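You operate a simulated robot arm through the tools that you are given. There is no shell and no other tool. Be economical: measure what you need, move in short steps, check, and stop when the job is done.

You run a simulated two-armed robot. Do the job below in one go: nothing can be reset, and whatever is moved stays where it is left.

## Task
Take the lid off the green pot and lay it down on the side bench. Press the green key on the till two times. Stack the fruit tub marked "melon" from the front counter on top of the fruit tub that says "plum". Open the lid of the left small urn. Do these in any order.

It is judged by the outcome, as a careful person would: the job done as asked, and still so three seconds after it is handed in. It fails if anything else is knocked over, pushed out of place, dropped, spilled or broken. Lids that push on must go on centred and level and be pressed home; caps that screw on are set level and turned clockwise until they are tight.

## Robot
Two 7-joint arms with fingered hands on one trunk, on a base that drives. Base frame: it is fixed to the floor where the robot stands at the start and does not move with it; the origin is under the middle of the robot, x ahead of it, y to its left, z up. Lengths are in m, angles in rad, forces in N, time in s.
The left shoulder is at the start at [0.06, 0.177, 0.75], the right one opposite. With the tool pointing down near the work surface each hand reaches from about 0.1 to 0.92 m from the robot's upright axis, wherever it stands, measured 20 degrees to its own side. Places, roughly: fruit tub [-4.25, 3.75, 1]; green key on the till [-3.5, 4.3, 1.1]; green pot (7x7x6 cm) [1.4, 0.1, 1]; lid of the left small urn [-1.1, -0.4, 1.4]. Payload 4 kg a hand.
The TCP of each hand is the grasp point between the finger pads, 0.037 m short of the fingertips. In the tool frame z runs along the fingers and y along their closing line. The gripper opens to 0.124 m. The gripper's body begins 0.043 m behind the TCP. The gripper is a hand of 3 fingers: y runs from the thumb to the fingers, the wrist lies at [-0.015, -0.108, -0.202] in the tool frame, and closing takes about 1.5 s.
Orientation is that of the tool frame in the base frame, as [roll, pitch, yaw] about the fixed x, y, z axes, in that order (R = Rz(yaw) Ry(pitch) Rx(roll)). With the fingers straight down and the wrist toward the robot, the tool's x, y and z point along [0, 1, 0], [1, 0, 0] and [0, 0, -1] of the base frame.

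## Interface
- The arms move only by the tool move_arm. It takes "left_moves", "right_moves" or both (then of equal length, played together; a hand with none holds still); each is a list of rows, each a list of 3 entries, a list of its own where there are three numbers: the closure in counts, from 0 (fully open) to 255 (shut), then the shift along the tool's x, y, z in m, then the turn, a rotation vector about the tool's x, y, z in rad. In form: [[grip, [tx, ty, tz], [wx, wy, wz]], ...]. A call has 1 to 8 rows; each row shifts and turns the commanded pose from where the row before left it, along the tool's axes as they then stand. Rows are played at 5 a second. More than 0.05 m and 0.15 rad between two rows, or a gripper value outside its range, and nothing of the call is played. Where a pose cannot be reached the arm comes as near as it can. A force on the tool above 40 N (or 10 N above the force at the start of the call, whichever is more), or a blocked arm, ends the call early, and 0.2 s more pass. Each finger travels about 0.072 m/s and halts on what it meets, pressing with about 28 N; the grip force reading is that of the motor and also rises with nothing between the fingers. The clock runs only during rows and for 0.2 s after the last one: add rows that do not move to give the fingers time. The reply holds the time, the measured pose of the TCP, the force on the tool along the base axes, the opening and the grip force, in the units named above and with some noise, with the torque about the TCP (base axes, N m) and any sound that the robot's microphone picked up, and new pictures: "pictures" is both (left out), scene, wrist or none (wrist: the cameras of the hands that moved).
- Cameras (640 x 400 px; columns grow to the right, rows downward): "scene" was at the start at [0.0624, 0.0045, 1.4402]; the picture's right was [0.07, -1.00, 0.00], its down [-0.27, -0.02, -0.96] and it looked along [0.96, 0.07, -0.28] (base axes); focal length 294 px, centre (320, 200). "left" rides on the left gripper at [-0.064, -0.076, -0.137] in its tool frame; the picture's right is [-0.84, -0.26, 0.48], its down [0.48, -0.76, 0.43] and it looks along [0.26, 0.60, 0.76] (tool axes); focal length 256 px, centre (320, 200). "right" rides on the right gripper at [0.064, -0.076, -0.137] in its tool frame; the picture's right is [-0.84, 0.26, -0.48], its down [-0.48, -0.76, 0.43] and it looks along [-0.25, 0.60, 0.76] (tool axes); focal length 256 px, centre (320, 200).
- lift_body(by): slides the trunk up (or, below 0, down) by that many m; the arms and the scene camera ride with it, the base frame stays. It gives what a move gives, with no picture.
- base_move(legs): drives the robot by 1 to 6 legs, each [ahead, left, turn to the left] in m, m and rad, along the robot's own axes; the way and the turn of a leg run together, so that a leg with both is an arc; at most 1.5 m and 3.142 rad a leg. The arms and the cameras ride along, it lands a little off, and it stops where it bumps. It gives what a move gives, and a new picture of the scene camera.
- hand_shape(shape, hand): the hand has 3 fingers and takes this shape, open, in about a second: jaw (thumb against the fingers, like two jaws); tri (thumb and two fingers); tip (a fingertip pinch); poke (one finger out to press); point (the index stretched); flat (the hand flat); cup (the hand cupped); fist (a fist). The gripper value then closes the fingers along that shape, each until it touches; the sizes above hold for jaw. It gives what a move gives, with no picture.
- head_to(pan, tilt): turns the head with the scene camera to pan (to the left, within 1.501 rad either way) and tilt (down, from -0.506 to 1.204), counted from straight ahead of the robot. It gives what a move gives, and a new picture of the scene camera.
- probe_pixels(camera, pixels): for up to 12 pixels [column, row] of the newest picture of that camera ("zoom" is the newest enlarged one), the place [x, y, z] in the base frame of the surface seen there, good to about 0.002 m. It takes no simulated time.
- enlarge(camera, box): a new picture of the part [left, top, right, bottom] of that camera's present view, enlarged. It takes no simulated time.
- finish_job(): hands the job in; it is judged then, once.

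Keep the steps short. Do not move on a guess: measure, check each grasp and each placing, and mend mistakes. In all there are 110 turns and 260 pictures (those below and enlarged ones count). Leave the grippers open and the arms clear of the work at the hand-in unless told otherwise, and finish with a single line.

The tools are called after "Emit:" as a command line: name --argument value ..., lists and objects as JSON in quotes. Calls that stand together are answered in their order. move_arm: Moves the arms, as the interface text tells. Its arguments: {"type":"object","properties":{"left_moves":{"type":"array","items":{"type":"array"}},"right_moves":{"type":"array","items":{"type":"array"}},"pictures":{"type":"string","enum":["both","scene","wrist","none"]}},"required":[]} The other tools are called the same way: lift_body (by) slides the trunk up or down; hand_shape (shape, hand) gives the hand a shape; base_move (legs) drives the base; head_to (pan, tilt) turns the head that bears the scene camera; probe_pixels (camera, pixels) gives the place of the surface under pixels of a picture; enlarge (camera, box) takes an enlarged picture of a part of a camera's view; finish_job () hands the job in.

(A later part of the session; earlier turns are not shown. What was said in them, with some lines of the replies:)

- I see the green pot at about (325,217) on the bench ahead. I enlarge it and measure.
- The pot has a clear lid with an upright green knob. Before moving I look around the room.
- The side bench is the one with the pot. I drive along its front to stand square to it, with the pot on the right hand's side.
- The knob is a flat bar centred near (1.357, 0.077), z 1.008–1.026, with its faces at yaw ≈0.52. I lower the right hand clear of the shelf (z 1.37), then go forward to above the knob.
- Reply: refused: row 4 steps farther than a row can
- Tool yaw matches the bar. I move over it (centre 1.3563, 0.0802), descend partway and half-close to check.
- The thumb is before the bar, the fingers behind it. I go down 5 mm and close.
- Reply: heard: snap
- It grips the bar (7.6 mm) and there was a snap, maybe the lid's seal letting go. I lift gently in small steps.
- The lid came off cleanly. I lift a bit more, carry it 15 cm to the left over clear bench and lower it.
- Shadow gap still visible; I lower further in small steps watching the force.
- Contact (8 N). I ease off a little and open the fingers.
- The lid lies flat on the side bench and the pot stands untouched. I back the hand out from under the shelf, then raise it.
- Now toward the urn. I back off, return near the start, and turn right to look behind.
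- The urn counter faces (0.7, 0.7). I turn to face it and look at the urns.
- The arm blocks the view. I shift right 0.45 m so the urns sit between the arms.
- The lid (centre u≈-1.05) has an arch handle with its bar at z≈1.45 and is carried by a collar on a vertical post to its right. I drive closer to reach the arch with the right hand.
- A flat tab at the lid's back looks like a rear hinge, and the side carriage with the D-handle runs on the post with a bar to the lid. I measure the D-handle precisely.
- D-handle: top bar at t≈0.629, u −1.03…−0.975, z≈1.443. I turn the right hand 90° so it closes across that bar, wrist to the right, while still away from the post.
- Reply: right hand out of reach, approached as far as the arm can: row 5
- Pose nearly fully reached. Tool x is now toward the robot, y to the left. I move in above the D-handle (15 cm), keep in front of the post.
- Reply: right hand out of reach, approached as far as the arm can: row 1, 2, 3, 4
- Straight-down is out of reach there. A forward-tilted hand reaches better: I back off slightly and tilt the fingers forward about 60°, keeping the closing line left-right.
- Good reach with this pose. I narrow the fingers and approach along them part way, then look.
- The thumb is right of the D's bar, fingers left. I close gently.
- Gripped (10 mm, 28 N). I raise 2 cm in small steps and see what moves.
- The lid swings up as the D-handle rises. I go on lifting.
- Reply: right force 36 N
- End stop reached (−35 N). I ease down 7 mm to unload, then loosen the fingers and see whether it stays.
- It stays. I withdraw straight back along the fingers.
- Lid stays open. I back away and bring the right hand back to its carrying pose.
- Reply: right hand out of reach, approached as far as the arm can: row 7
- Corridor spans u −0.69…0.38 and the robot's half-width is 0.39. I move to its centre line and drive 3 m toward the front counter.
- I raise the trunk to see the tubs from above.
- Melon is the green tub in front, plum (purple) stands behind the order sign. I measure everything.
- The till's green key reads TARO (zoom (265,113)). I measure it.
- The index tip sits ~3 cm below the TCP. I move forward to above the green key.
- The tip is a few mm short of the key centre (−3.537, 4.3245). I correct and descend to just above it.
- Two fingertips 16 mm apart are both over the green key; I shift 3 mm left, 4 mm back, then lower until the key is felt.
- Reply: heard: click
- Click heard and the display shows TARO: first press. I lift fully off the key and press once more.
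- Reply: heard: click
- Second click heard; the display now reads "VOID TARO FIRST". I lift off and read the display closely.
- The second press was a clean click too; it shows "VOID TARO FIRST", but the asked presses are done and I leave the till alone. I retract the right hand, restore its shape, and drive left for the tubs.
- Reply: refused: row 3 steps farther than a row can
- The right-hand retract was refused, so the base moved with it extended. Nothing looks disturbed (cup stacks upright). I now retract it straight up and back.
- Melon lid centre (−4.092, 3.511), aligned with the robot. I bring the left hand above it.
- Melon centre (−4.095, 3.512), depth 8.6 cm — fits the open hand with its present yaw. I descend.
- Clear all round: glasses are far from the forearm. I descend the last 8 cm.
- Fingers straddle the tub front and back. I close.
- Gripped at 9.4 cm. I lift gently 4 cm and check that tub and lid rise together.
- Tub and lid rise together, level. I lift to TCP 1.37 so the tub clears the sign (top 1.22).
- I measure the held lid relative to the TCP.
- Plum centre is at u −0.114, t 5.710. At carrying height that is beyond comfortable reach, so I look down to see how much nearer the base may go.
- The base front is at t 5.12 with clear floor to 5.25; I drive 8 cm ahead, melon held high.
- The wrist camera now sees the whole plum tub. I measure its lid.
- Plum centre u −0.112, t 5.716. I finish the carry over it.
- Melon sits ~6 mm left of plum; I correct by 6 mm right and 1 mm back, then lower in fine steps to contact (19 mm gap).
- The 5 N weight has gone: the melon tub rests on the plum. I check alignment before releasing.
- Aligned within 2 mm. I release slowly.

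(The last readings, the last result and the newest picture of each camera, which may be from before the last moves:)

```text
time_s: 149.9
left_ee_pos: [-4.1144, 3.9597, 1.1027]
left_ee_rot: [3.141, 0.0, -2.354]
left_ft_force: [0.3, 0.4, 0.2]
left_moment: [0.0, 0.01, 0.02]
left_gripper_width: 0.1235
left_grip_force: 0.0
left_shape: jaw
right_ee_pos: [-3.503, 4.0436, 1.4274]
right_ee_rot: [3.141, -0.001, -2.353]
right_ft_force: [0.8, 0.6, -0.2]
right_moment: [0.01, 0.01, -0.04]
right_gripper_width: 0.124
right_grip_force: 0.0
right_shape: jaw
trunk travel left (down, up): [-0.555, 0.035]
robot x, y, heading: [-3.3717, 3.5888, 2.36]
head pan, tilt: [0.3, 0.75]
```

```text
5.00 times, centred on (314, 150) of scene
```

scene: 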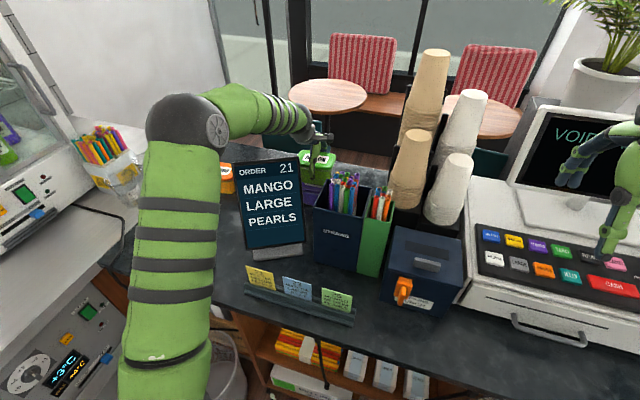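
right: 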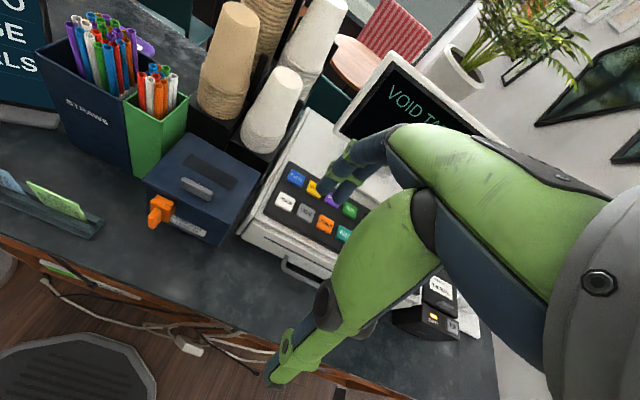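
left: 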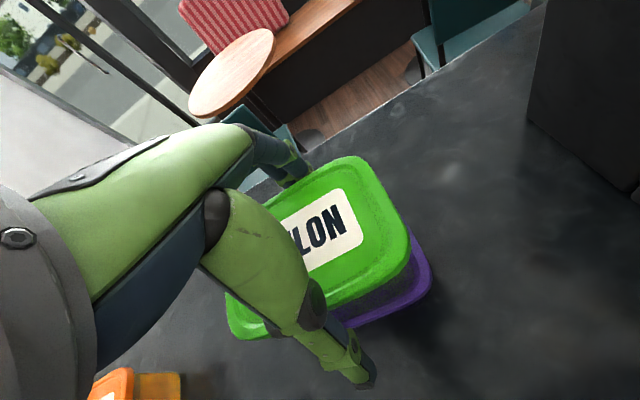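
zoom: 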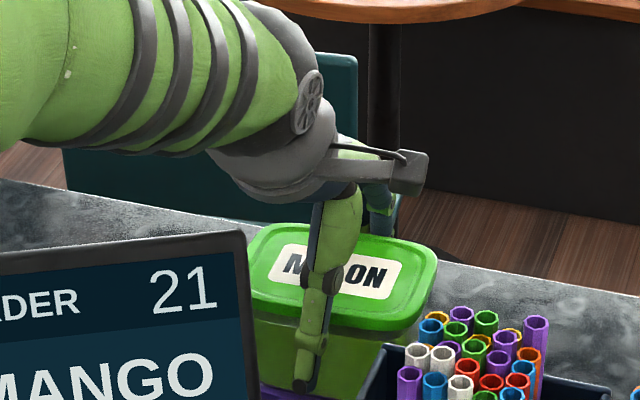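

Released and steady. I raise the hand straight up, then back away.

Emit:
move_arm --left_moves '[[0, [0, 0, -0.02], [0, 0, 0]], [0, [0, 0, -0.04], [0, 0, 0]], [0, [0, 0, -0.045], [0, 0, 0]], [0, [0, 0, -0.045], [0, 0, 0]], [0, [0, 0, -0.045], [0, 0, 0]], [0, [0, -0.03, -0.035], [0, 0, 0]], [0, [0, -0.045, -0.01], [0, 0, 0]], [0, [0, -0.045, -0.01], [0, 0, 0]]]'

Emit:
enlarge --camera "scene" --box '[200, 120, 360, 220]'

```text
time_s: 151.7
left_ee_pos: [-4.0295, 3.8742, 1.3586]
left_ee_rot: [-3.141, -0.001, -2.353]
left_ft_force: [0.4, -1.3, 0.3]
left_moment: [0.03, 0.04, 0.05]
left_gripper_width: 0.1239
left_grip_force: 0.1
left_shape: jaw
right_ee_pos: [-3.5022, 4.0421, 1.4285]
right_ee_rot: [3.141, 0.0, -2.351]
right_ft_force: [0.9, 0.1, 0.5]
right_moment: [0.04, 0.01, 0.03]
right_gripper_width: 0.1241
right_grip_force: 0.0
right_shape: jaw
trunk travel left (down, up): [-0.555, 0.035]
robot x, y, heading: [-3.3704, 3.5866, 2.357]
head pan, tilt: [0.3, 0.75]
```

scene: 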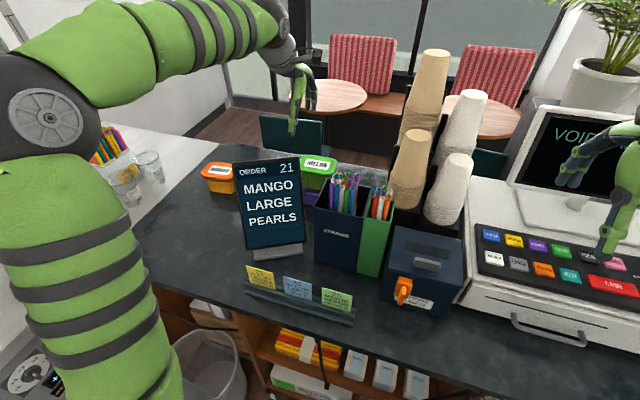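
left: 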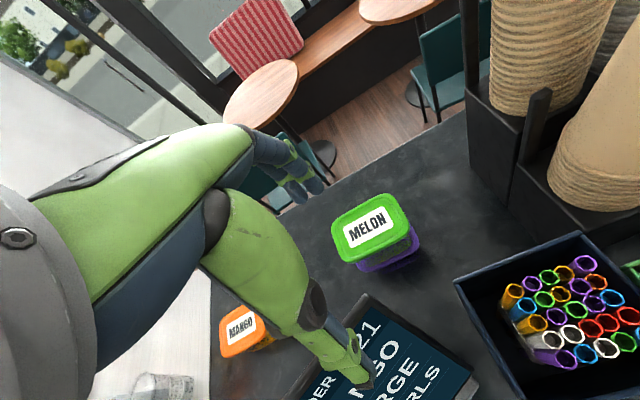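

```text
4.00 times, centred on (280, 170) of scene
```

zoom: 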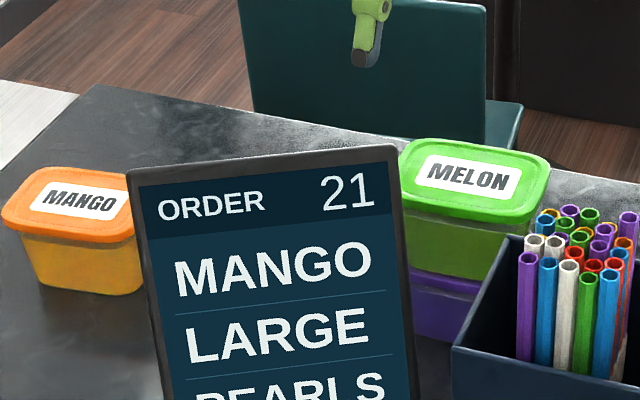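

The stack is square and steady. I draw the left hand back and back the robot away from the counter.

Emit:
move_arm --left_moves '[[0, [0, -0.03, -0.038], [0, 0, 0]], [0, [0, -0.03, -0.038], [0, 0, 0]], [0, [0, -0.045, 0], [0, 0, 0]], [0, [0, -0.045, 0], [0, 0, 0]]]' --pictures "none"

Emit:
base_move --legs '[[-0.4, 0, 0]]'

Emit:
enlarge --camera "scene" --box '[160, 60, 640, 360]'

```text
time_s: 152.7
left_ee_pos: [-3.919, 3.7676, 1.4287]
left_ee_rot: [-3.141, 0.0, -2.355]
left_ft_force: [1.2, -0.2, -0.6]
left_moment: [-0.01, -0.01, -0.01]
left_gripper_width: 0.1238
left_grip_force: 0.0
left_shape: jaw
right_ee_pos: [-3.5043, 4.0421, 1.4268]
right_ee_rot: [-3.141, 0.001, -2.355]
right_ft_force: [0.4, -0.4, -0.3]
right_moment: [-0.02, 0.01, -0.02]
right_gripper_width: 0.1239
right_grip_force: 0.2
right_shape: jaw
trunk travel left (down, up): [-0.555, 0.035]
robot x, y, heading: [-3.3742, 3.5903, 2.357]
head pan, tilt: [0.3, 0.75]
```

```text
time_s: 155.2
left_ee_pos: [-3.6288, 3.4748, 1.4284]
left_ee_rot: [-3.141, -0.002, -2.345]
left_ft_force: [-0.5, 0.1, 0.0]
left_moment: [0.0, 0.02, 0.02]
left_gripper_width: 0.1238
left_grip_force: 0.1
left_shape: jaw
right_ee_pos: [-3.2138, 3.7518, 1.4275]
right_ee_rot: [-3.141, 0.001, -2.346]
right_ft_force: [-0.3, 0.0, 0.6]
right_moment: [-0.03, 0.0, -0.02]
right_gripper_width: 0.1238
right_grip_force: 0.1
right_shape: jaw
trunk travel left (down, up): [-0.555, 0.035]
robot x, y, heading: [-3.0789, 3.2991, 2.361]
head pan, tilt: [0.3, 0.75]
```

scene: 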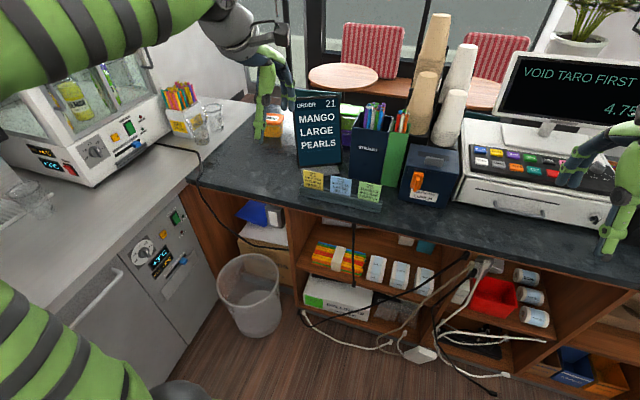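

```text
1.33 times, centred on (400, 210) of scene
```

zoom: 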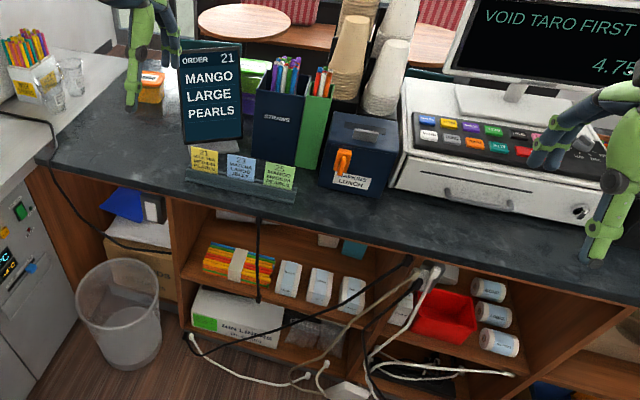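

All four tasks are in place, nothing else has been disturbed, and both hands are open and clear. I hand in.

Emit:
finish_job

```text
The job is handed in.
```

All four jobs are done: the pot lid is on the side bench, the green TARO key was pressed twice (the till registered one at 4.75, then showed "VOID TARO FIRST", which I left), melon is stacked on plum, and the left small urn's lid is open.
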